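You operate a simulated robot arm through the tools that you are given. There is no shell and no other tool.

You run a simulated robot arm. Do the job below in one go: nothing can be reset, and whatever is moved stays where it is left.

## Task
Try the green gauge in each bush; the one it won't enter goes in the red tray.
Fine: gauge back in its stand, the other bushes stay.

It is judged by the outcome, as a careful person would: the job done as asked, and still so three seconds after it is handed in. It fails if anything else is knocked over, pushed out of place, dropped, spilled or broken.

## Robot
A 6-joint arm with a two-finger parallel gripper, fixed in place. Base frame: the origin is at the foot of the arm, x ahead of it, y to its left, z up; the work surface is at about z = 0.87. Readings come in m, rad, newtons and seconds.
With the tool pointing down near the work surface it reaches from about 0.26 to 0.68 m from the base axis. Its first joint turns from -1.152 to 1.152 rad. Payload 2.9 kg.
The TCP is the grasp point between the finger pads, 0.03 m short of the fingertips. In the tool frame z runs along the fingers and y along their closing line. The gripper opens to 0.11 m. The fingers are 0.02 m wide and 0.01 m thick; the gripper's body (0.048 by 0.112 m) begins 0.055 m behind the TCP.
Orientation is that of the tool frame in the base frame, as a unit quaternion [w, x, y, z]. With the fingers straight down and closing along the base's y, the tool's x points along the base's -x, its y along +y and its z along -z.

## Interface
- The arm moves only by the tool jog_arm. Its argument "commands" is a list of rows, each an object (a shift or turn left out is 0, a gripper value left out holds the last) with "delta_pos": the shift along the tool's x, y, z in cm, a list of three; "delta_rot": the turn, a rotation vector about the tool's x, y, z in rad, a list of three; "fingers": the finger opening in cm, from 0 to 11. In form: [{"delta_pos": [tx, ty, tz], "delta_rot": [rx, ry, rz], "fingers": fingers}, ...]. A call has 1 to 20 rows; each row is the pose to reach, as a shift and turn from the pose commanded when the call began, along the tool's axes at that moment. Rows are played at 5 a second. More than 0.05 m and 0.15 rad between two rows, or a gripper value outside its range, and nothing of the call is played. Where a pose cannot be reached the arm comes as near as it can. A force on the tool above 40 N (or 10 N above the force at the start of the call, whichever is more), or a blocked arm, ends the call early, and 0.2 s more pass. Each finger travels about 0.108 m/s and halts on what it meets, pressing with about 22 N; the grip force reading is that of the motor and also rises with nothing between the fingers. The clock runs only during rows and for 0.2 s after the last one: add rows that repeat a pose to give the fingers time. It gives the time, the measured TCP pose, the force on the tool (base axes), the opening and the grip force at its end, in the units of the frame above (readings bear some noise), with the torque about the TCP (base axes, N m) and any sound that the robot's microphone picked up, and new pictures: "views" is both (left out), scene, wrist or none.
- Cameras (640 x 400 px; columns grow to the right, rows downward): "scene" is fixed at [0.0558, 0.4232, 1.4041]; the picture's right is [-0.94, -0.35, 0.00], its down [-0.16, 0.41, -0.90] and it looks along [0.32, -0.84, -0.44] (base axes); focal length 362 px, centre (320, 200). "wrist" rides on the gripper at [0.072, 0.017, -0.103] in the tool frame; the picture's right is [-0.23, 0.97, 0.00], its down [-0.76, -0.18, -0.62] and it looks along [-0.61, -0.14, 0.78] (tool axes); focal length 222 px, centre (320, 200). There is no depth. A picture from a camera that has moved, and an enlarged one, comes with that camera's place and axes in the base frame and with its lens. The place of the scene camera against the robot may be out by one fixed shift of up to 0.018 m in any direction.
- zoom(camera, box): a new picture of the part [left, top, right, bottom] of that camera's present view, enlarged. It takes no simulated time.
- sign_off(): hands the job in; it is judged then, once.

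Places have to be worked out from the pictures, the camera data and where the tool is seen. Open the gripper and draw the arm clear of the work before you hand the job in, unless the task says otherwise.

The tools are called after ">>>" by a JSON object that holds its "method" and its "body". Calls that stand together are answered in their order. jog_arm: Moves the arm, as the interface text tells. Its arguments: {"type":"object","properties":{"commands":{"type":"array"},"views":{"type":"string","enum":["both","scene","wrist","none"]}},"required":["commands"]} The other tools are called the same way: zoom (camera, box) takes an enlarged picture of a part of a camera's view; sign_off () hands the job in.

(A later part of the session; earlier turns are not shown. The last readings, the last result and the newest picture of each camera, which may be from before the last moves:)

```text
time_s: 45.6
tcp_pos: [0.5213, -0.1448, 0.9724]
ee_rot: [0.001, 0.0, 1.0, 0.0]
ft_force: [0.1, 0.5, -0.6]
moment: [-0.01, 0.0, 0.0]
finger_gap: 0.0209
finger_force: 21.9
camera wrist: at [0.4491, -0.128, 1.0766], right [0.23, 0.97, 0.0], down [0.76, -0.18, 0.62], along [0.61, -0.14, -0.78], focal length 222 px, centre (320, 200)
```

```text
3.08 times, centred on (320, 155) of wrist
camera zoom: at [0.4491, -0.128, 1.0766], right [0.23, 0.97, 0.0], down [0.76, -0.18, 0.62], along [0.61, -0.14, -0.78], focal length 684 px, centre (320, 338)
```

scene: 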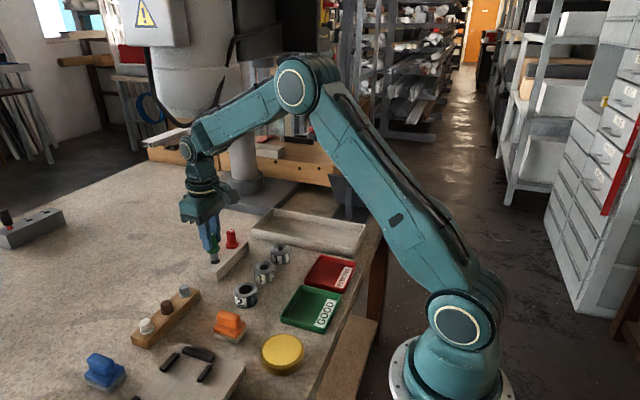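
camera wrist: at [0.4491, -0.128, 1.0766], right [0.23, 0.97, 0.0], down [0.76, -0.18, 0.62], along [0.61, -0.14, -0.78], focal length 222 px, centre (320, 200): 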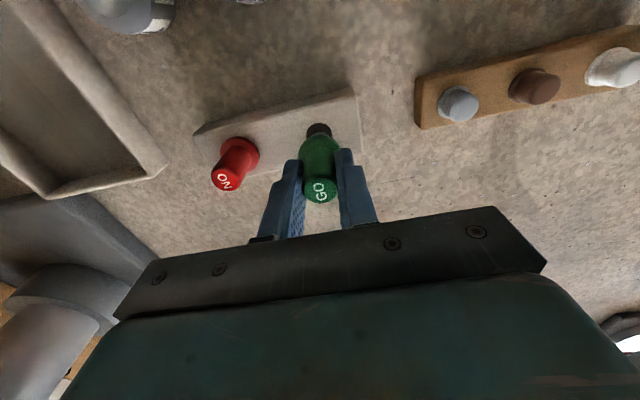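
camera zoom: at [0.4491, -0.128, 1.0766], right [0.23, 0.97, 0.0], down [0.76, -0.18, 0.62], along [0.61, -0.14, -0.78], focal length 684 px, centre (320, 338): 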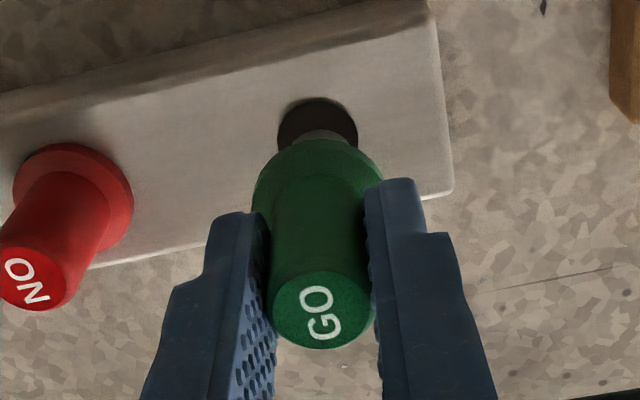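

Both views suggest the plug is about 2 mm too far in +x and about 1 mm in +y relative to the hole centre. I'll shift by that amount and re-check.

>>> {"method": "jog_arm", "body": {"commands": [{"delta_pos": [0.1, -0.05, 0]}, {"delta_pos": [0.18, -0.1, 0.2]}, {"delta_pos": [0.18, -0.1, 0.4]}, {"delta_pos": [0.18, -0.1, 0.4]}, {"delta_pos": [0.18, -0.1, 0.4]}]}}

>>> {"method": "zoom", "body": {"camera": "scene", "box": [200, 235, 240, 275]}}

>>> {"method": "zoom", "body": {"camera": "wrist", "box": [270, 90, 370, 170]}}

```text
time_s: 46.8
tcp_pos: [0.5196, -0.1459, 0.9706]
ee_rot: [0.0, 0.0, 1.0, 0.0]
ft_force: [0.0, 0.1, -1.0]
moment: [0.0, 0.02, 0.02]
finger_gap: 0.0207
finger_force: 22.3
camera wrist: at [0.4472, -0.1288, 1.072], right [0.23, 0.97, 0.0], down [0.76, -0.18, 0.62], along [0.61, -0.14, -0.78], focal length 222 px, centre (320, 200)
```

scene: 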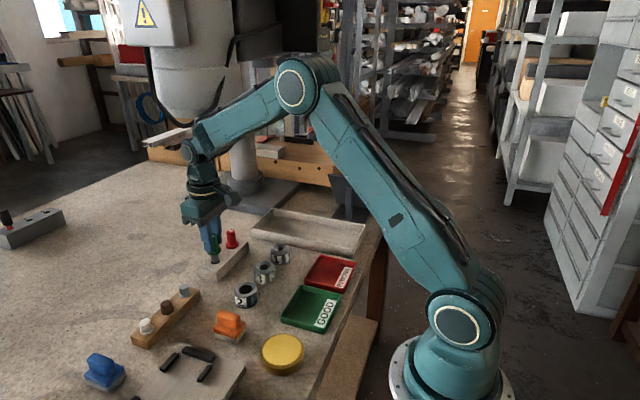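
wrist: 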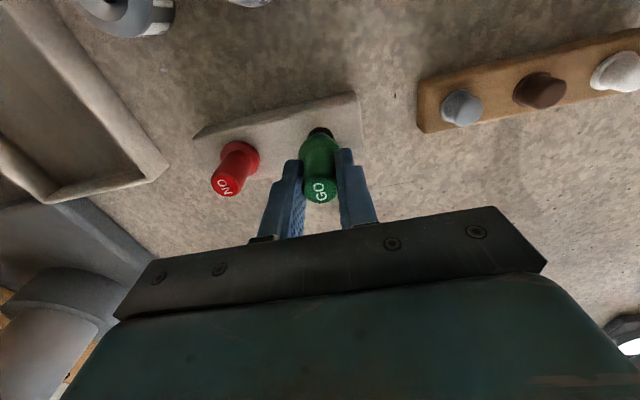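

```text
10.00 times, centred on (220, 255) of scene
camera zoom: at [0.0558, 0.4232, 1.4041], right [-0.94, -0.35, 0.0], down [-0.16, 0.41, -0.9], along [0.32, -0.84, -0.44], focal length 3622 px, centre (1320, -350)
```

zoom: 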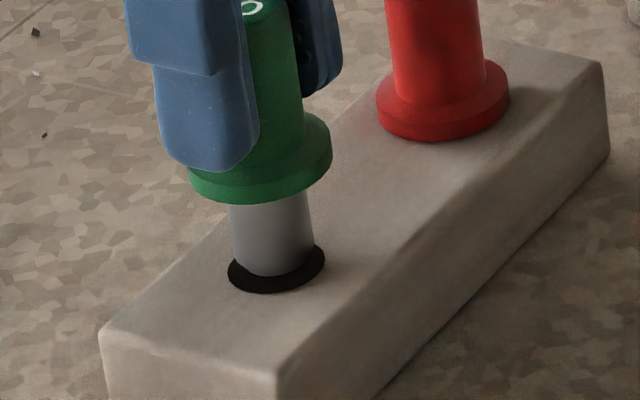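

```text
5.00 times, centred on (320, 130) of wrist
camera zoom: at [0.4472, -0.1288, 1.072], right [0.23, 0.97, 0.0], down [0.76, -0.18, 0.62], along [0.61, -0.14, -0.78], focal length 1111 px, centre (320, 550)
```

zoom: 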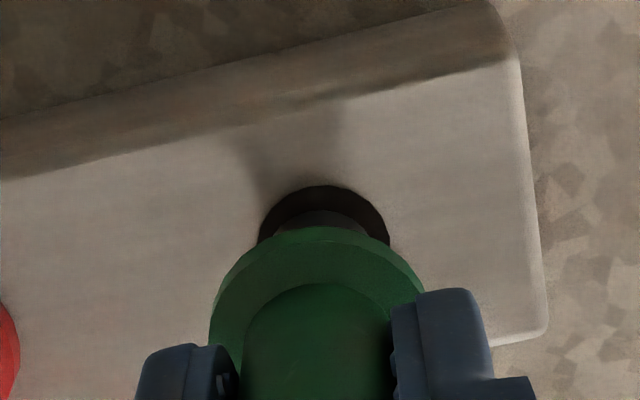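

The plug is now just above the hole and looks centred to within about 0.5 mm. I'll lower 7 mm slowly and check force.

>>> {"method": "jog_arm", "body": {"commands": [{"delta_pos": [0.03, 0, 0.15]}, {"delta_pos": [0.03, 0, 0.3]}, {"delta_pos": [0.03, 0, 0.45]}, {"delta_pos": [0.03, 0, 0.6]}, {"delta_pos": [0.03, 0, 0.7]}, {"delta_pos": [0.03, 0, 0.7]}]}}

>>> {"method": "zoom", "body": {"camera": "scene", "box": [200, 235, 240, 275]}}

```text
time_s: 48.2
tcp_pos: [0.5174, -0.1454, 0.9617]
ee_rot: [0.0, 0.0, 1.0, 0.0]
ft_force: [-0.3, 0.2, -0.5]
moment: [0.0, -0.01, 0.03]
finger_gap: 0.0209
finger_force: 22.2
camera wrist: at [0.445, -0.1279, 1.0655], right [0.23, 0.97, 0.0], down [0.76, -0.18, 0.62], along [0.61, -0.14, -0.78], focal length 222 px, centre (320, 200)
```

scene: 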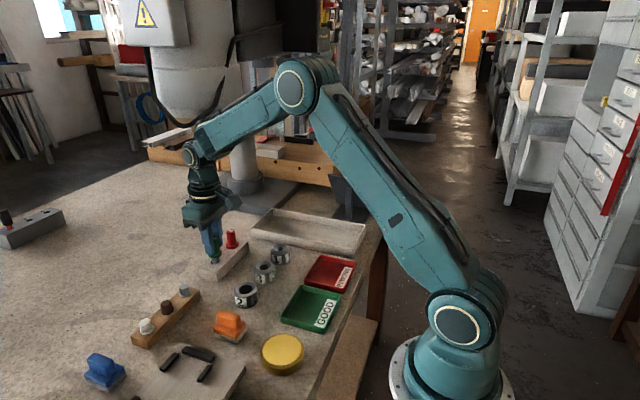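
wrist: 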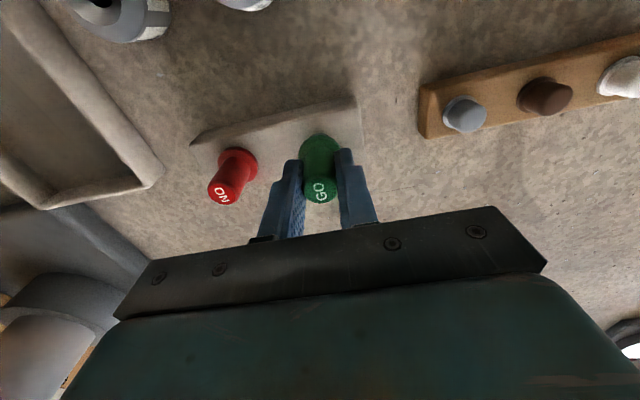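

```text
10.00 times, centred on (220, 255) of scene
camera zoom: at [0.0558, 0.4232, 1.4041], right [-0.94, -0.35, 0.0], down [-0.16, 0.41, -0.9], along [0.32, -0.84, -0.44], focal length 3622 px, centre (1320, -350)
```

zoom: 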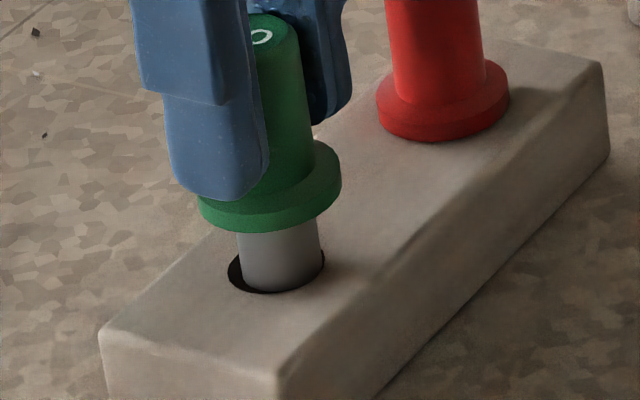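

The plug is inside the hole with no force, though it has drifted about 1 mm toward -x. I'll trim that back and keep lowering.

>>> {"method": "jog_arm", "body": {"commands": [{"delta_pos": [-0.1, 0, 0]}, {"delta_pos": [-0.1, 0, 0.2]}, {"delta_pos": [-0.1, 0, 0.4]}, {"delta_pos": [-0.1, 0, 0.6]}, {"delta_pos": [-0.1, 0, 0.8]}, {"delta_pos": [-0.1, 0, 0.8]}]}}

>>> {"method": "zoom", "body": {"camera": "scene", "box": [200, 235, 240, 275]}}

```text
time_s: 49.6
tcp_pos: [0.5177, -0.1458, 0.9539]
ee_rot: [0.0, -0.001, 1.0, 0.0]
ft_force: [0.2, -0.8, -0.9]
moment: [0.0, 0.01, 0.0]
finger_gap: 0.0207
finger_force: 22.0
camera wrist: at [0.4458, -0.1286, 1.057], right [0.23, 0.97, 0.0], down [0.76, -0.18, 0.62], along [0.61, -0.14, -0.78], focal length 222 px, centre (320, 200)
```

scene: 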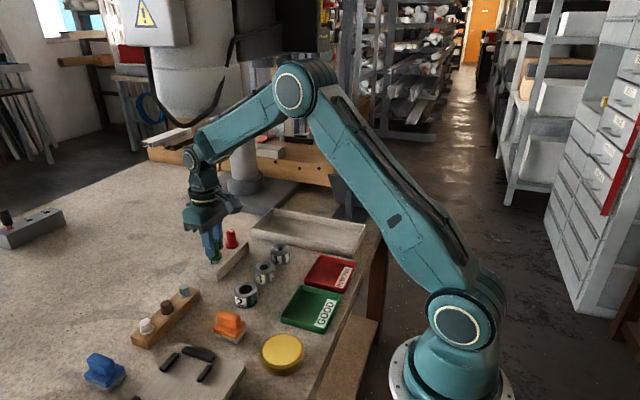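
wrist: 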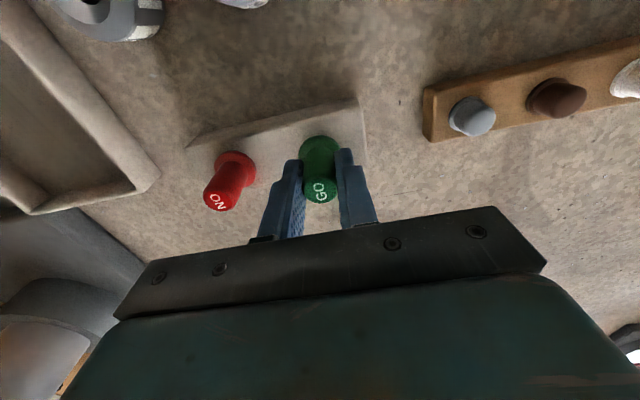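

```text
10.00 times, centred on (220, 255) of scene
camera zoom: at [0.0558, 0.4232, 1.4041], right [-0.94, -0.35, 0.0], down [-0.16, 0.41, -0.9], along [0.32, -0.84, -0.44], focal length 3622 px, centre (1320, -350)
```

zoom: 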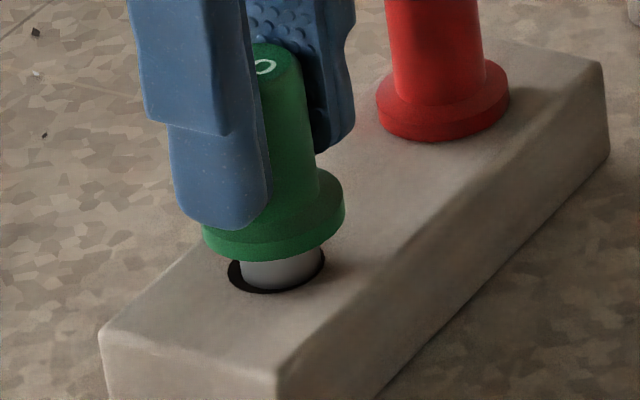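

The plug is going in without resistance. I'll go another 8 mm.

>>> {"method": "jog_arm", "body": {"commands": [{"delta_pos": [-0.03, 0, 0.2]}, {"delta_pos": [-0.03, 0, 0.4]}, {"delta_pos": [-0.03, 0, 0.6]}, {"delta_pos": [-0.03, 0, 0.8]}, {"delta_pos": [-0.03, 0, 0.9]}, {"delta_pos": [-0.03, 0, 0.9]}]}}

>>> {"method": "zoom", "body": {"camera": "scene", "box": [200, 235, 240, 275]}}

```text
time_s: 51.0
tcp_pos: [0.5187, -0.1446, 0.9455]
ee_rot: [0.0, 0.0, 1.0, 0.0]
ft_force: [-0.1, -0.7, -1.2]
moment: [-0.01, 0.0, 0.01]
finger_gap: 0.0208
finger_force: 21.8
camera wrist: at [0.4462, -0.1284, 1.0494], right [0.23, 0.97, 0.0], down [0.76, -0.18, 0.62], along [0.61, -0.14, -0.78], focal length 222 px, centre (320, 200)
```

scene: 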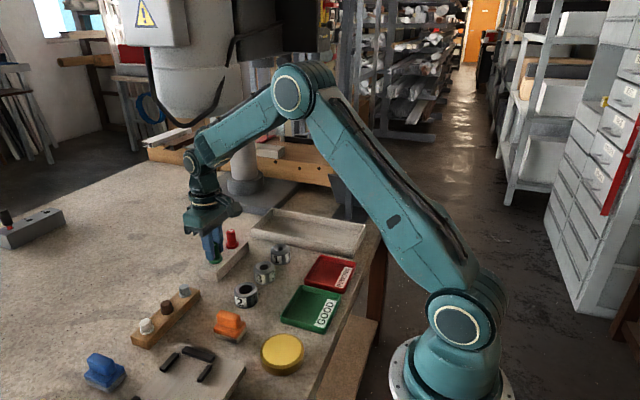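
wrist: 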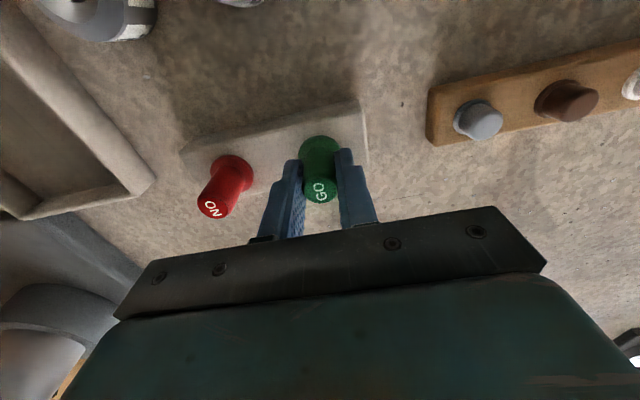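

```text
10.00 times, centred on (220, 255) of scene
camera zoom: at [0.0558, 0.4232, 1.4041], right [-0.94, -0.35, 0.0], down [-0.16, 0.41, -0.9], along [0.32, -0.84, -0.44], focal length 3622 px, centre (1320, -350)
```

zoom: 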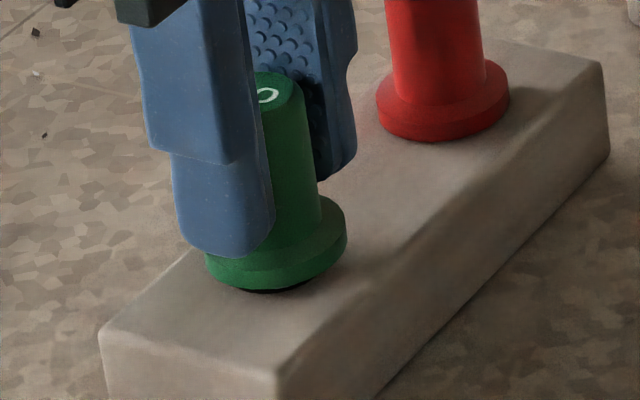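

The flange is a few mm above the stand. I'll step down gently until it seats.

>>> {"method": "jog_arm", "body": {"commands": [{"delta_pos": [0, 0, 0.1]}, {"delta_pos": [0, 0, 0.2]}, {"delta_pos": [0, 0, 0.2]}], "views": "none"}}

```text
time_s: 51.8
tcp_pos: [0.5191, -0.1449, 0.9436]
ee_rot: [0.0, -0.001, 1.0, 0.0]
ft_force: [-0.8, -0.8, -1.4]
moment: [0.01, -0.04, 0.02]
finger_gap: 0.0211
finger_force: 22.5
```

Still no contact, so another millimetre.

>>> {"method": "jog_arm", "body": {"commands": [{"delta_pos": [0, 0, 0.05]}, {"delta_pos": [0, 0, 0.1]}, {"delta_pos": [0, 0, 0.1]}]}}

>>> {"method": "zoom", "body": {"camera": "scene", "box": [200, 235, 240, 275]}}

```text
time_s: 52.6
tcp_pos: [0.5183, -0.1451, 0.9431]
ee_rot: [0.0, 0.0, 1.0, 0.0]
ft_force: [0.1, 0.2, -1.1]
moment: [0.03, 0.02, 0.01]
finger_gap: 0.0208
finger_force: 21.8
camera wrist: at [0.4469, -0.1282, 1.0458], right [0.23, 0.97, 0.0], down [0.76, -0.18, 0.62], along [0.61, -0.14, -0.78], focal length 222 px, centre (320, 200)
```

scene: 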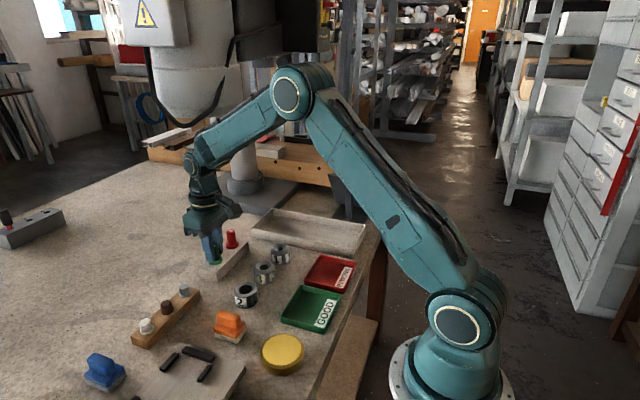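
wrist: 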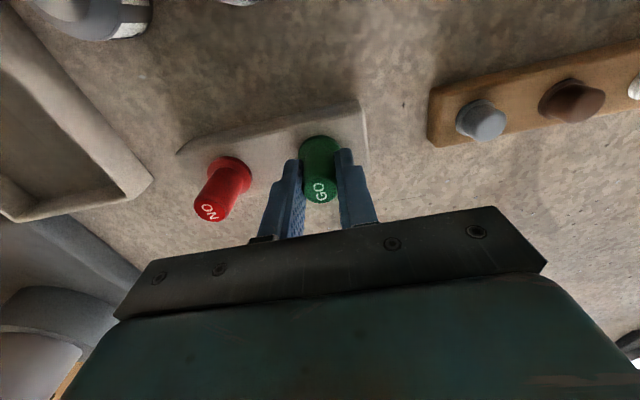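

```text
10.00 times, centred on (220, 255) of scene
camera zoom: at [0.0558, 0.4232, 1.4041], right [-0.94, -0.35, 0.0], down [-0.16, 0.41, -0.9], along [0.32, -0.84, -0.44], focal length 3622 px, centre (1320, -350)
```

zoom: 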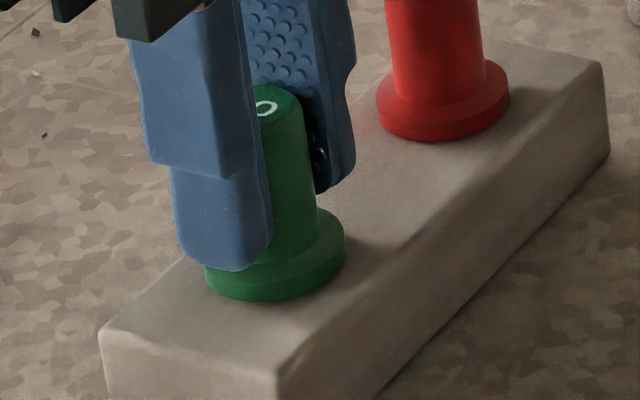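

The flange looks nearly seated. One more gentle millimetre.

>>> {"method": "jog_arm", "body": {"commands": [{"delta_pos": [0, 0, 0.05]}, {"delta_pos": [0, 0, 0.08]}, {"delta_pos": [0, 0, 0.08]}], "views": "none"}}

```text
time_s: 53.4
tcp_pos: [0.5193, -0.1464, 0.9425]
ee_rot: [0.0, -0.001, 1.0, 0.0]
ft_force: [0.0, 0.3, -0.5]
moment: [0.0, -0.01, 0.04]
finger_gap: 0.0206
finger_force: 21.9
```

>>> {"method": "jog_arm", "body": {"commands": [{"delta_pos": [0, 0, 0.05]}, {"delta_pos": [0, 0, 0.08]}, {"delta_pos": [0, 0, 0.08]}], "views": "scene"}}

>>> {"method": "zoom", "body": {"camera": "scene", "box": [200, 235, 240, 275]}}

```text
time_s: 54.2
tcp_pos: [0.5202, -0.1467, 0.9427]
ee_rot: [-0.001, 0.0, 1.0, 0.0]
ft_force: [-0.1, 1.6, 2.7]
moment: [0.1, -0.06, 0.01]
finger_gap: 0.0209
finger_force: 21.9
```

scene: 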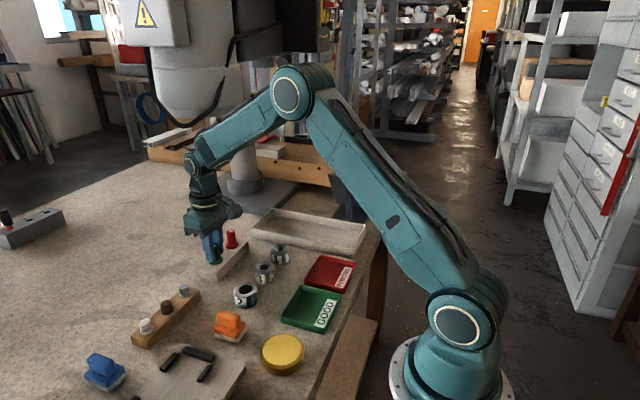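

```text
10.00 times, centred on (220, 255) of scene
camera zoom: at [0.0557, 0.4232, 1.404], right [-0.94, -0.35, 0.0], down [-0.16, 0.41, -0.9], along [0.32, -0.84, -0.44], focal length 3622 px, centre (1320, -350)
```

zoom: 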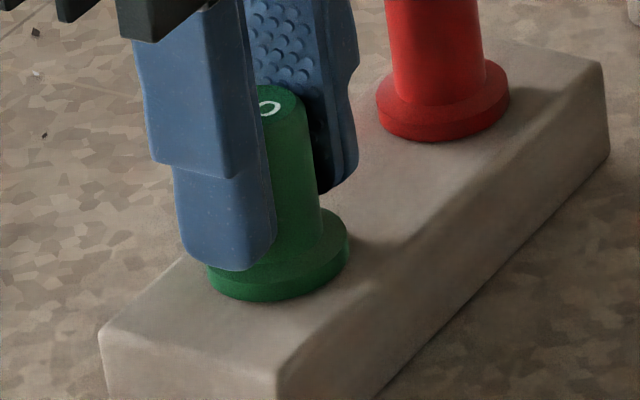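

The flange is seated with light contact (2.7 N). I'll open the fingers and then rise straight up.

>>> {"method": "jog_arm", "body": {"commands": [{"delta_pos": [0, 0, 0], "fingers": 2.6}, {"delta_pos": [0, 0, 0], "fingers": 3.6}, {"delta_pos": [0, 0, 0], "fingers": 4.6}, {"delta_pos": [0, 0, 0], "fingers": 4.8}, {"delta_pos": [0, 0, 0], "fingers": 4.8}, {"delta_pos": [0, 0, -0.5], "fingers": 4.8}, {"delta_pos": [0, 0, -2], "fingers": 4.8}, {"delta_pos": [0, 0, -4], "fingers": 4.8}, {"delta_pos": [0, 0, -6], "fingers": 4.8}, {"delta_pos": [0, 0, -8], "fingers": 4.8}, {"delta_pos": [0, 0, -10], "fingers": 4.8}, {"delta_pos": [0, 0, -10], "fingers": 4.8}, {"delta_pos": [0, 0, -10], "fingers": 4.8}]}}

>>> {"method": "zoom", "body": {"camera": "scene", "box": [190, 220, 250, 280]}}

>>> {"method": "zoom", "body": {"camera": "wrist", "box": [220, 70, 380, 170]}}

```text
time_s: 57.0
tcp_pos: [0.5196, -0.1454, 1.0438]
ee_rot: [0.0, 0.0, 1.0, 0.0]
ft_force: [-0.8, 0.1, -0.5]
moment: [-0.01, 0.0, 0.0]
finger_gap: 0.0478
finger_force: 0.0
camera wrist: at [0.447, -0.1292, 1.1462], right [0.23, 0.97, 0.0], down [0.76, -0.18, 0.62], along [0.61, -0.14, -0.78], focal length 222 px, centre (320, 200)
```

scene: 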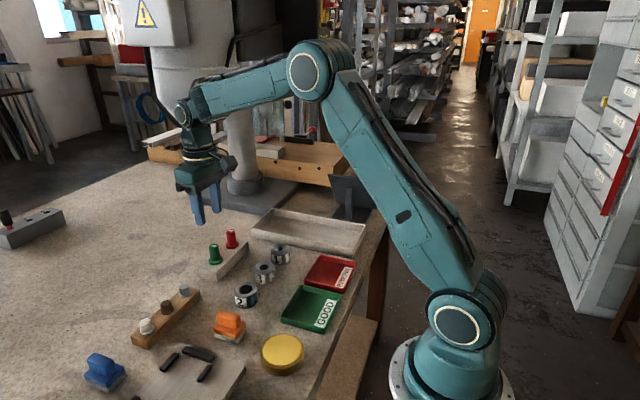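
wrist: 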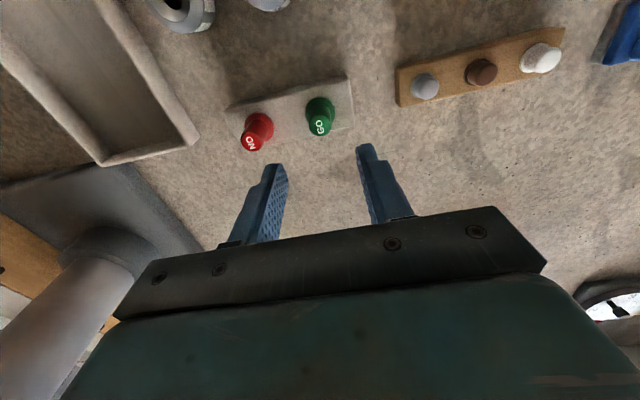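

```text
6.67 times, centred on (220, 250) of scene
camera zoom: at [0.0558, 0.4232, 1.4041], right [-0.94, -0.35, 0.0], down [-0.16, 0.41, -0.9], along [0.32, -0.84, -0.44], focal length 2415 px, centre (987, -133)
```

zoom: 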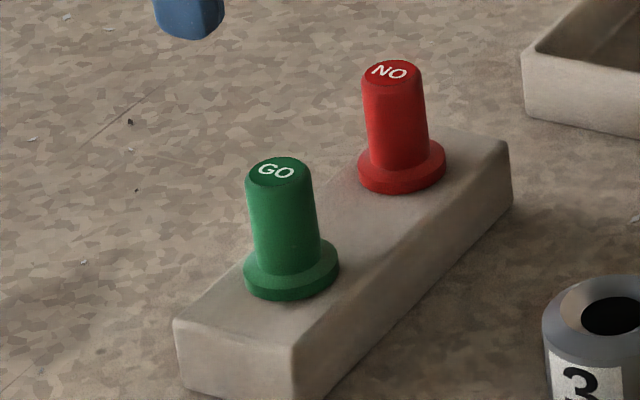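

```text
4.00 times, centred on (300, 120) of wrist
camera zoom: at [0.447, -0.1292, 1.1462], right [0.23, 0.97, 0.0], down [0.76, -0.18, 0.62], along [0.61, -0.14, -0.78], focal length 888 px, centre (400, 520)
```

zoom: 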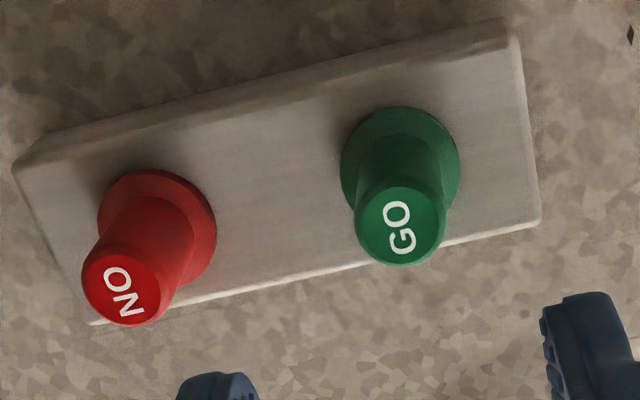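

The green gauge is back in its stand, upright and seated. Now I'll go above bush 1 at about (0.403, -0.244) with the fingers at 7 cm, staying high.

>>> {"method": "jog_arm", "body": {"commands": [{"delta_pos": [0.5, -0.5, 0], "fingers": 5.5}, {"delta_pos": [2, -1.8, 0], "fingers": 6.5}, {"delta_pos": [4, -3.5, 0], "fingers": 7}, {"delta_pos": [6, -5.2, 0], "fingers": 7}, {"delta_pos": [8, -7, 0], "fingers": 7}, {"delta_pos": [10, -8.6, 0], "fingers": 7}, {"delta_pos": [11.2, -9.6, 0], "fingers": 7}, {"delta_pos": [11.54, -9.8, 0], "fingers": 7}, {"delta_pos": [11.54, -9.8, 0], "fingers": 7}, {"delta_pos": [11.54, -9.8, 0], "fingers": 7}]}}

>>> {"method": "zoom", "body": {"camera": "wrist", "box": [220, 70, 420, 210]}}

>>> {"method": "zoom", "body": {"camera": "scene", "box": [240, 190, 370, 330]}}

```text
time_s: 59.2
tcp_pos: [0.4051, -0.2428, 1.0433]
ee_rot: [0.0, 0.001, 1.0, 0.0]
ft_force: [-0.2, -0.6, 0.3]
moment: [0.0, 0.0, 0.0]
finger_gap: 0.0702
finger_force: 0.0
camera wrist: at [0.3328, -0.2266, 1.1453], right [0.23, 0.97, 0.0], down [0.76, -0.18, 0.62], along [0.61, -0.14, -0.78], focal length 222 px, centre (320, 200)
```

scene: 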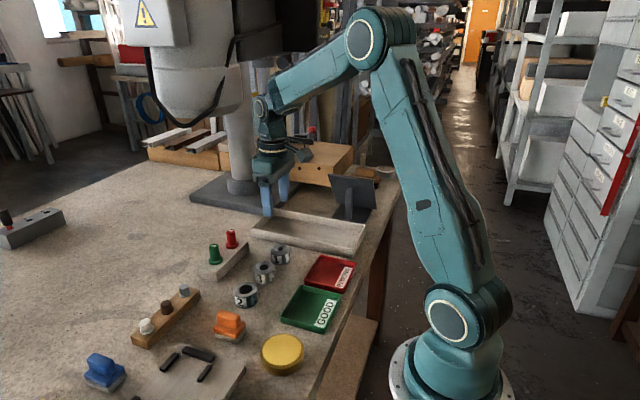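
wrist: 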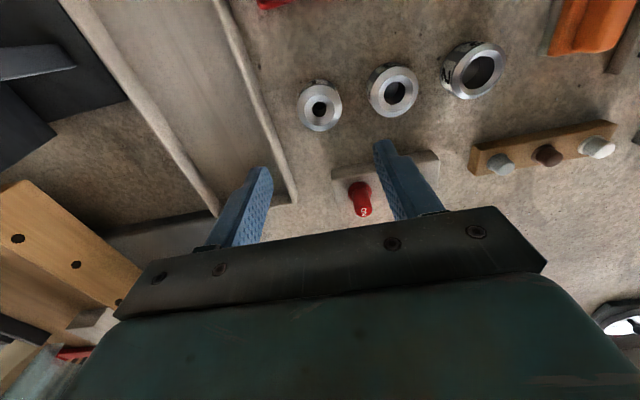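

```text
2.86 times, centred on (320, 140) of wrist
camera zoom: at [0.3328, -0.2266, 1.1453], right [0.23, 0.97, 0.0], down [0.76, -0.18, 0.62], along [0.61, -0.14, -0.78], focal length 635 px, centre (320, 371)
```

zoom: 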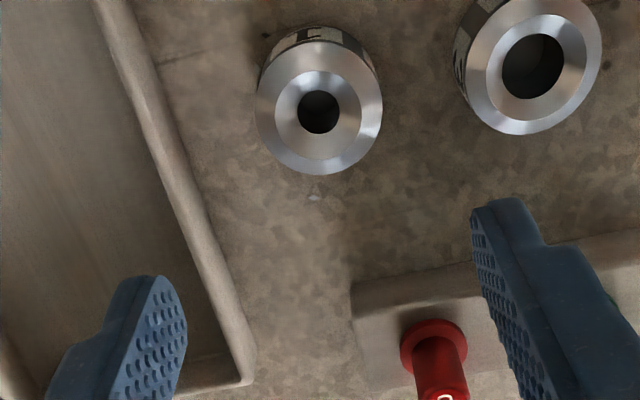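

```text
2.86 times, centred on (305, 260) of scene
camera zoom: at [0.0558, 0.4232, 1.4041], right [-0.94, -0.35, 0.0], down [-0.16, 0.41, -0.9], along [0.32, -0.84, -0.44], focal length 1035 px, centre (363, 29)
```

zoom: 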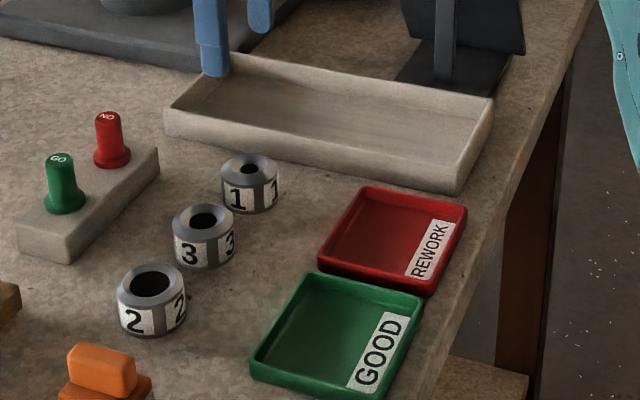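

Bush 1 is centred under the tool, with about 7 mm clearance from each finger's outer face to the grey tray and to bush 3. I'll descend to just above the bush and check.

>>> {"method": "jog_arm", "body": {"commands": [{"delta_pos": [0, 0, 1.5], "fingers": 7}, {"delta_pos": [0, 0, 3.5], "fingers": 7}, {"delta_pos": [0, 0, 5.5], "fingers": 7}, {"delta_pos": [0, 0, 7.5], "fingers": 7}, {"delta_pos": [0, 0, 9], "fingers": 7}, {"delta_pos": [0, 0, 9.5], "fingers": 7}, {"delta_pos": [0, 0, 9.5], "fingers": 7}, {"delta_pos": [0, 0, 9.5], "fingers": 7}]}}

>>> {"method": "zoom", "body": {"camera": "wrist", "box": [220, 70, 420, 210]}}

>>> {"method": "zoom", "body": {"camera": "scene", "box": [240, 210, 310, 280]}}

```text
time_s: 61.0
tcp_pos: [0.4047, -0.2428, 0.947]
ee_rot: [0.0, 0.0, 1.0, 0.0]
ft_force: [0.0, 0.0, 0.7]
moment: [-0.01, 0.0, 0.01]
finger_gap: 0.0701
finger_force: 0.0
camera wrist: at [0.3317, -0.2255, 1.0491], right [0.23, 0.97, 0.0], down [0.76, -0.18, 0.62], along [0.61, -0.14, -0.78], focal length 222 px, centre (320, 200)
```

scene: 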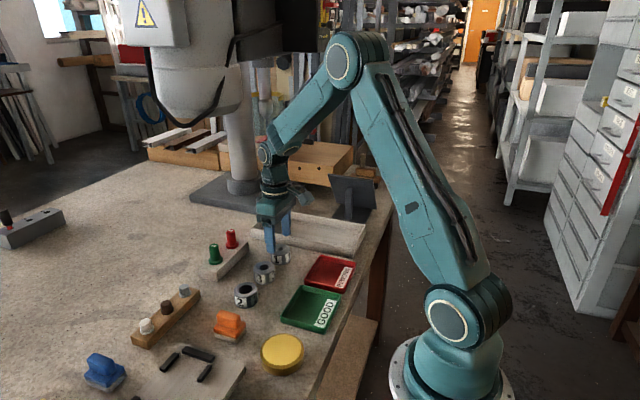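
wrist: 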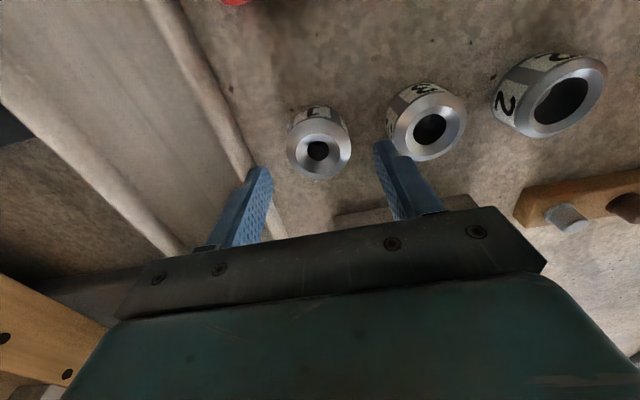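

```text
2.86 times, centred on (320, 140) of wrist
camera zoom: at [0.3317, -0.2255, 1.0491], right [0.23, 0.97, 0.0], down [0.76, -0.18, 0.62], along [0.61, -0.14, -0.78], focal length 635 px, centre (320, 371)
```

zoom: 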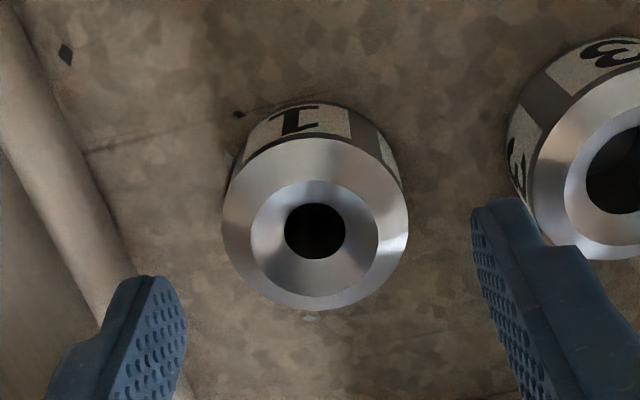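

```text
5.71 times, centred on (275, 245) of scene
camera zoom: at [0.0558, 0.4232, 1.4041], right [-0.94, -0.35, 0.0], down [-0.16, 0.41, -0.9], along [0.32, -0.84, -0.44], focal length 2070 px, centre (577, -57)
```

zoom: 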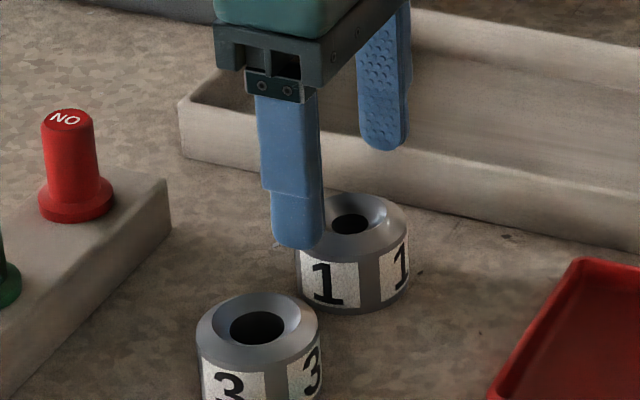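

I'm slightly off: the bush is about 1.5 mm toward +x and 1.3 mm toward -y. I'll correct that and descend so the fingertips straddle it about 7 mm above the table.

>>> {"method": "jog_arm", "body": {"commands": [{"delta_pos": [-0.15, -0.13, 0.3], "fingers": 7}, {"delta_pos": [-0.15, -0.13, 1.0], "fingers": 7}, {"delta_pos": [-0.15, -0.13, 1.8], "fingers": 7}, {"delta_pos": [-0.15, -0.13, 2.6], "fingers": 7}, {"delta_pos": [-0.15, -0.13, 3.2], "fingers": 7}, {"delta_pos": [-0.15, -0.13, 3.7], "fingers": 7}, {"delta_pos": [-0.15, -0.13, 3.9], "fingers": 7}, {"delta_pos": [-0.15, -0.13, 3.9], "fingers": 7}, {"delta_pos": [-0.15, -0.13, 3.9], "fingers": 7}]}}

>>> {"method": "zoom", "body": {"camera": "wrist", "box": [220, 90, 420, 230]}}

>>> {"method": "zoom", "body": {"camera": "scene", "box": [240, 210, 310, 280]}}

```text
time_s: 63.0
tcp_pos: [0.4047, -0.2447, 0.9082]
ee_rot: [0.001, 0.0, 1.0, 0.001]
ft_force: [0.3, 0.1, -1.3]
moment: [-0.02, 0.05, 0.05]
finger_gap: 0.0701
finger_force: 0.0
camera wrist: at [0.3329, -0.228, 1.0103], right [0.23, 0.97, 0.0], down [0.76, -0.18, 0.62], along [0.61, -0.14, -0.78], focal length 222 px, centre (320, 200)
```

scene: 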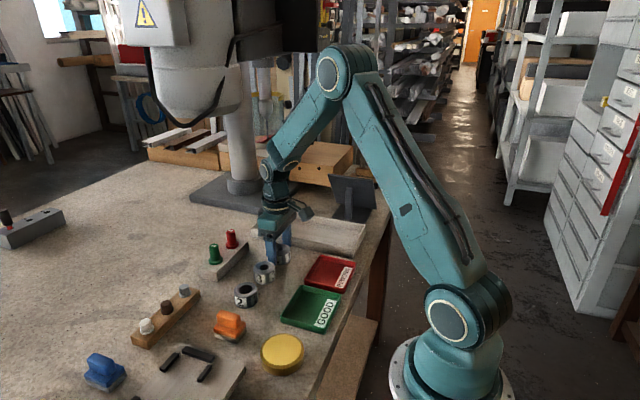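
wrist: 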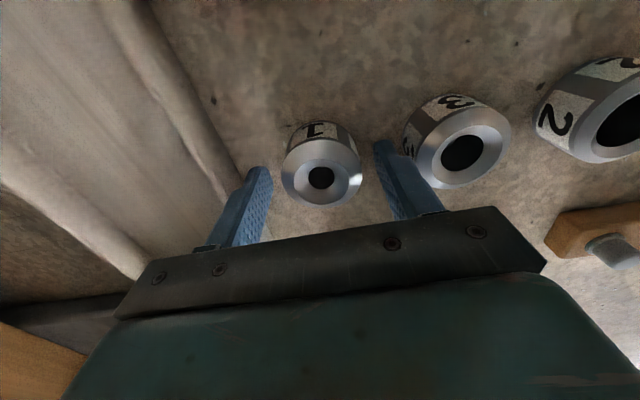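

```text
2.86 times, centred on (320, 160) of wrist
camera zoom: at [0.3329, -0.228, 1.0103], right [0.23, 0.97, 0.0], down [0.76, -0.18, 0.62], along [0.61, -0.14, -0.78], focal length 635 px, centre (320, 314)
```

zoom: 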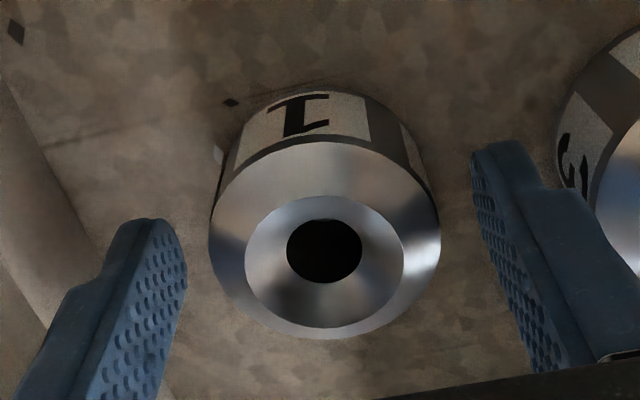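

```text
5.71 times, centred on (275, 245) of scene
camera zoom: at [0.0558, 0.4232, 1.4041], right [-0.94, -0.35, 0.0], down [-0.16, 0.41, -0.9], along [0.32, -0.84, -0.44], focal length 2070 px, centre (577, -57)
```

zoom: 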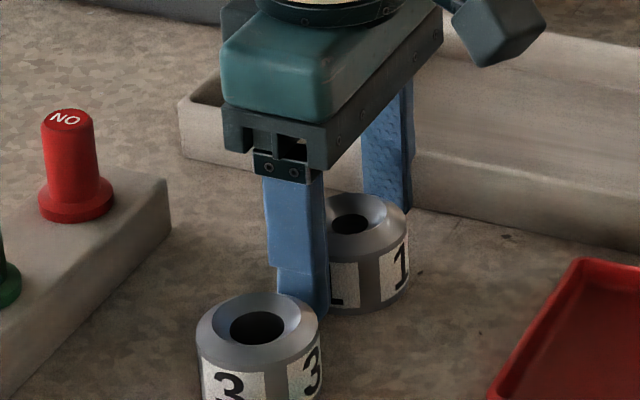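

The fingers straddle bush 1 nicely. I'll close on it.

>>> {"method": "jog_arm", "body": {"commands": [{"delta_pos": [0, 0, 0], "fingers": 6.2}, {"delta_pos": [0, 0, 0], "fingers": 5.6}, {"delta_pos": [0, 0, 0], "fingers": 5.2}, {"delta_pos": [0, 0, 0], "fingers": 4.6}, {"delta_pos": [0, 0, 0], "fingers": 3.5}, {"delta_pos": [0, 0, 0], "fingers": 3.5}, {"delta_pos": [0, 0, 0], "fingers": 3.5}]}}

>>> {"method": "zoom", "body": {"camera": "wrist", "box": [220, 90, 420, 230]}}

```text
time_s: 64.6
tcp_pos: [0.4055, -0.246, 0.9088]
ee_rot: [0.0, 0.0, 1.0, 0.0]
ft_force: [-0.1, 0.5, 1.0]
moment: [-0.09, -0.01, -0.02]
finger_gap: 0.0473
finger_force: 21.9
camera wrist: at [0.3329, -0.228, 1.0104], right [0.23, 0.97, 0.0], down [0.76, -0.18, 0.62], along [0.61, -0.14, -0.78], focal length 222 px, centre (320, 200)
```

scene: 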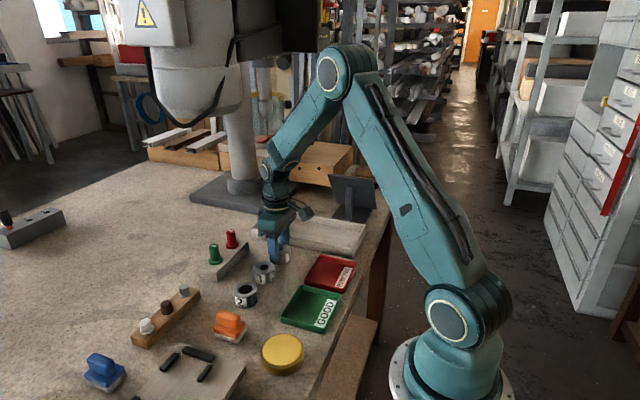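
wrist: 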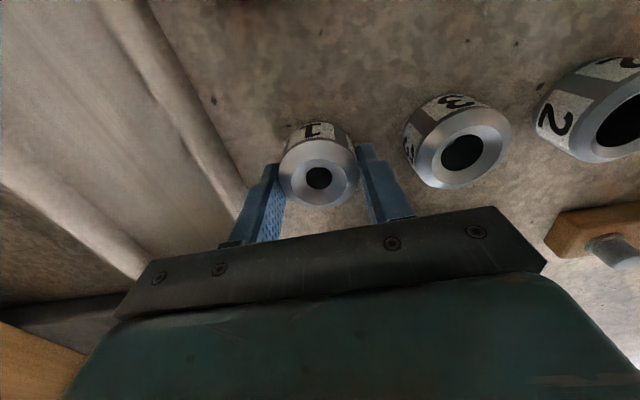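

```text
2.86 times, centred on (320, 160) of wrist
camera zoom: at [0.3329, -0.228, 1.0104], right [0.23, 0.97, 0.0], down [0.76, -0.18, 0.62], along [0.61, -0.14, -0.78], focal length 635 px, centre (320, 314)
```

zoom: 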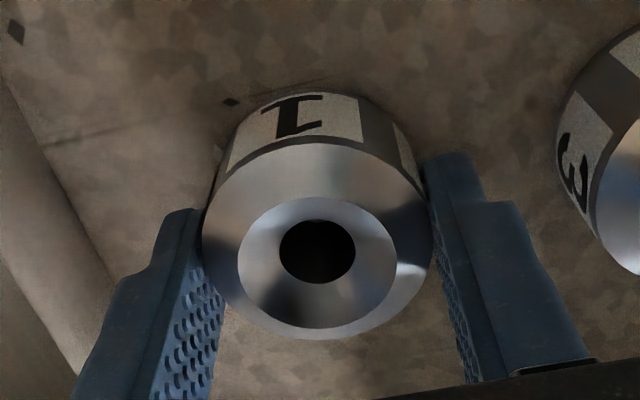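

Bush 1 is gripped at 47 mm with 22 N. I'll lift it 9 cm straight up and then move towards above the red tray at about (0.260, -0.215).

>>> {"method": "jog_arm", "body": {"commands": [{"delta_pos": [0, 0, -0.5]}, {"delta_pos": [0, 0, -1.5]}, {"delta_pos": [0, 0, -3]}, {"delta_pos": [0, 0, -5]}, {"delta_pos": [0, 0, -7]}, {"delta_pos": [0, 0, -9]}, {"delta_pos": [0.5, 0.1, -9.5]}, {"delta_pos": [2, 0.4, -9.5]}, {"delta_pos": [4, 0.8, -9.5]}, {"delta_pos": [6, 1.2, -9.5]}, {"delta_pos": [8, 1.6, -9.5]}, {"delta_pos": [10, 2.0, -9.5]}, {"delta_pos": [12, 2.4, -9.5]}, {"delta_pos": [13.5, 2.7, -9.5]}, {"delta_pos": [14.4, 2.9, -9.5]}, {"delta_pos": [14.4, 2.9, -9.5]}, {"delta_pos": [14.4, 2.9, -9.5]}]}}

>>> {"method": "zoom", "body": {"camera": "scene", "box": [260, 200, 380, 320]}}

```text
time_s: 68.2
tcp_pos: [0.2594, -0.2149, 1.0023]
ee_rot: [-0.001, 0.0, 1.0, 0.0]
ft_force: [-1.0, -0.4, -3.3]
moment: [0.0, 0.01, 0.03]
finger_gap: 0.0478
finger_force: 22.3
camera wrist: at [0.1883, -0.1985, 1.1053], right [0.23, 0.97, 0.0], down [0.76, -0.18, 0.62], along [0.61, -0.14, -0.78], focal length 222 px, centre (320, 200)
```

scene: 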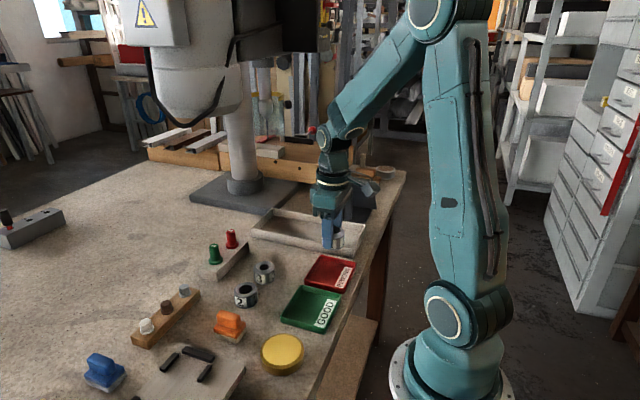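
wrist: 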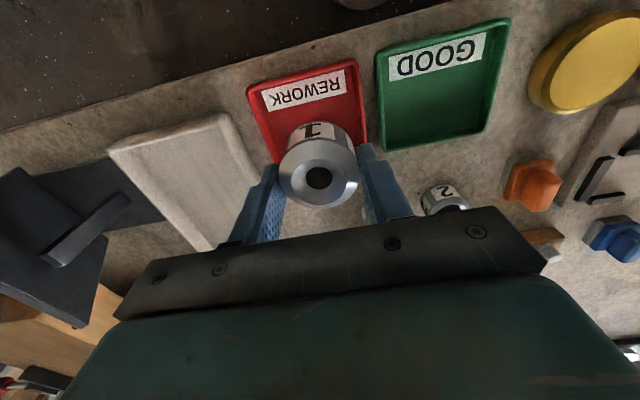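

```text
3.33 times, centred on (320, 260) of scene
camera zoom: at [0.0558, 0.4231, 1.4041], right [-0.94, -0.35, 0.0], down [-0.16, 0.41, -0.9], along [0.32, -0.84, -0.44], focal length 1207 px, centre (320, 0)
```

zoom: 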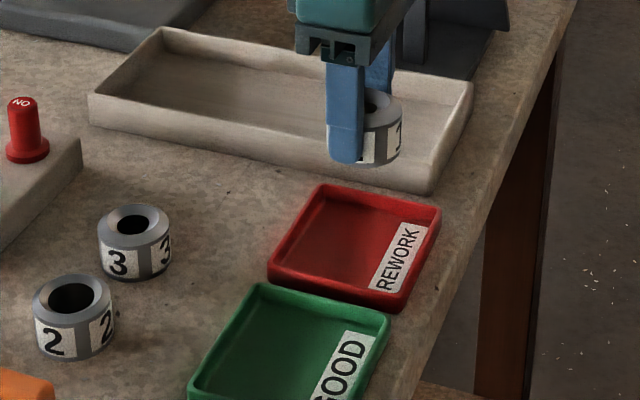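

Bush 1 is held above the red tray. I'll zoom in the wrist view to get the tray's corners accurately.

>>> {"method": "zoom", "body": {"camera": "wrist", "box": [230, 40, 390, 190]}}

>>> {"method": "zoom", "body": {"camera": "scene", "box": [300, 205, 370, 305]}}

```text
2.67 times, centred on (310, 115) of wrist
camera zoom: at [0.1883, -0.1985, 1.1053], right [0.23, 0.97, 0.0], down [0.76, -0.18, 0.62], along [0.61, -0.14, -0.78], focal length 592 px, centre (347, 427)
```

zoom: 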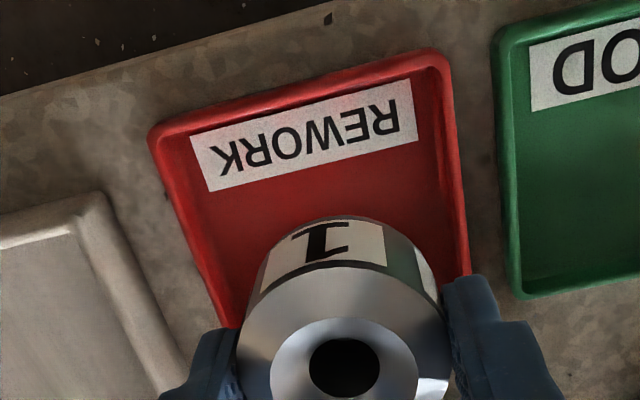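

```text
4.00 times, centred on (335, 255) of scene
camera zoom: at [0.0558, 0.4231, 1.4041], right [-0.94, -0.35, 0.0], down [-0.16, 0.41, -0.9], along [0.32, -0.84, -0.44], focal length 1449 px, centre (260, -20)
```

zoom: 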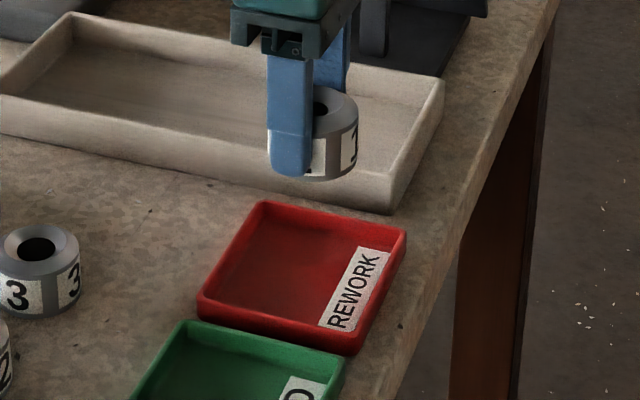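

The tray's outer extents are about x 0.218–0.308 and y -0.275 to -0.172, so its centre is near (0.263, -0.224). I'll shift over the centre and descend part way, then check.

>>> {"method": "jog_arm", "body": {"commands": [{"delta_pos": [-0.1, -0.3, 0]}, {"delta_pos": [-0.25, -0.8, 0.3]}, {"delta_pos": [-0.25, -0.8, 1.5]}, {"delta_pos": [-0.25, -0.8, 3]}, {"delta_pos": [-0.25, -0.8, 4.5]}, {"delta_pos": [-0.25, -0.8, 5.5]}, {"delta_pos": [-0.25, -0.8, 5.5]}, {"delta_pos": [-0.25, -0.8, 5.5]}]}}

>>> {"method": "zoom", "body": {"camera": "wrist", "box": [220, 50, 420, 210]}}

>>> {"method": "zoom", "body": {"camera": "scene", "box": [300, 225, 370, 305]}}

```text
time_s: 70.0
tcp_pos: [0.2636, -0.2223, 0.947]
ee_rot: [0.0, 0.0, 1.0, 0.0]
ft_force: [0.3, 0.4, -2.8]
moment: [0.0, 0.01, 0.04]
finger_gap: 0.0475
finger_force: 21.9
camera wrist: at [0.1917, -0.2056, 1.0496], right [0.23, 0.97, 0.0], down [0.76, -0.18, 0.62], along [0.61, -0.14, -0.78], focal length 222 px, centre (320, 200)
```

scene: 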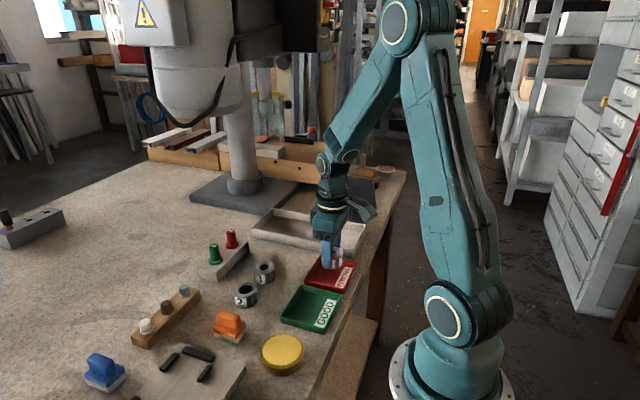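
wrist: 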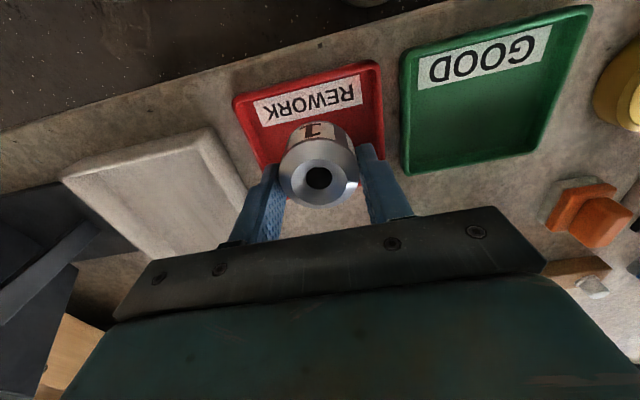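

```text
2.50 times, centred on (320, 130) of wrist
camera zoom: at [0.1917, -0.2056, 1.0496], right [0.23, 0.97, 0.0], down [0.76, -0.18, 0.62], along [0.61, -0.14, -0.78], focal length 555 px, centre (320, 375)
```

zoom: 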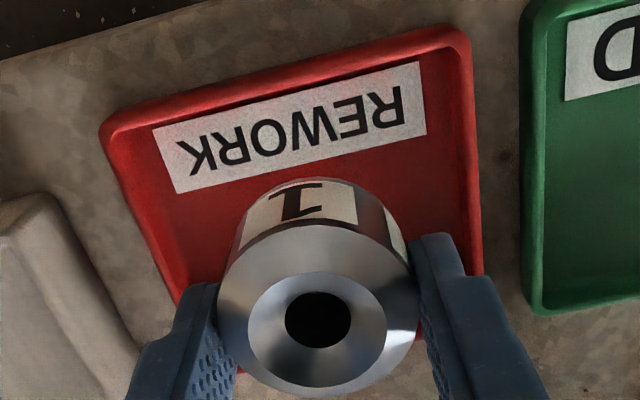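

```text
5.00 times, centred on (335, 265) of scene
camera zoom: at [0.0558, 0.4231, 1.4041], right [-0.94, -0.35, 0.0], down [-0.16, 0.41, -0.9], along [0.32, -0.84, -0.44], focal length 1811 px, centre (245, -125)
```

zoom: 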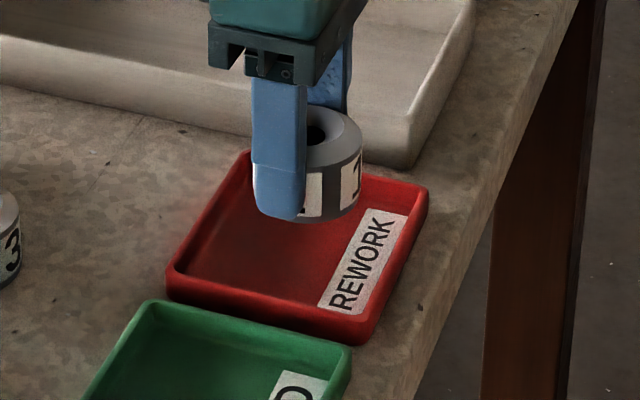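

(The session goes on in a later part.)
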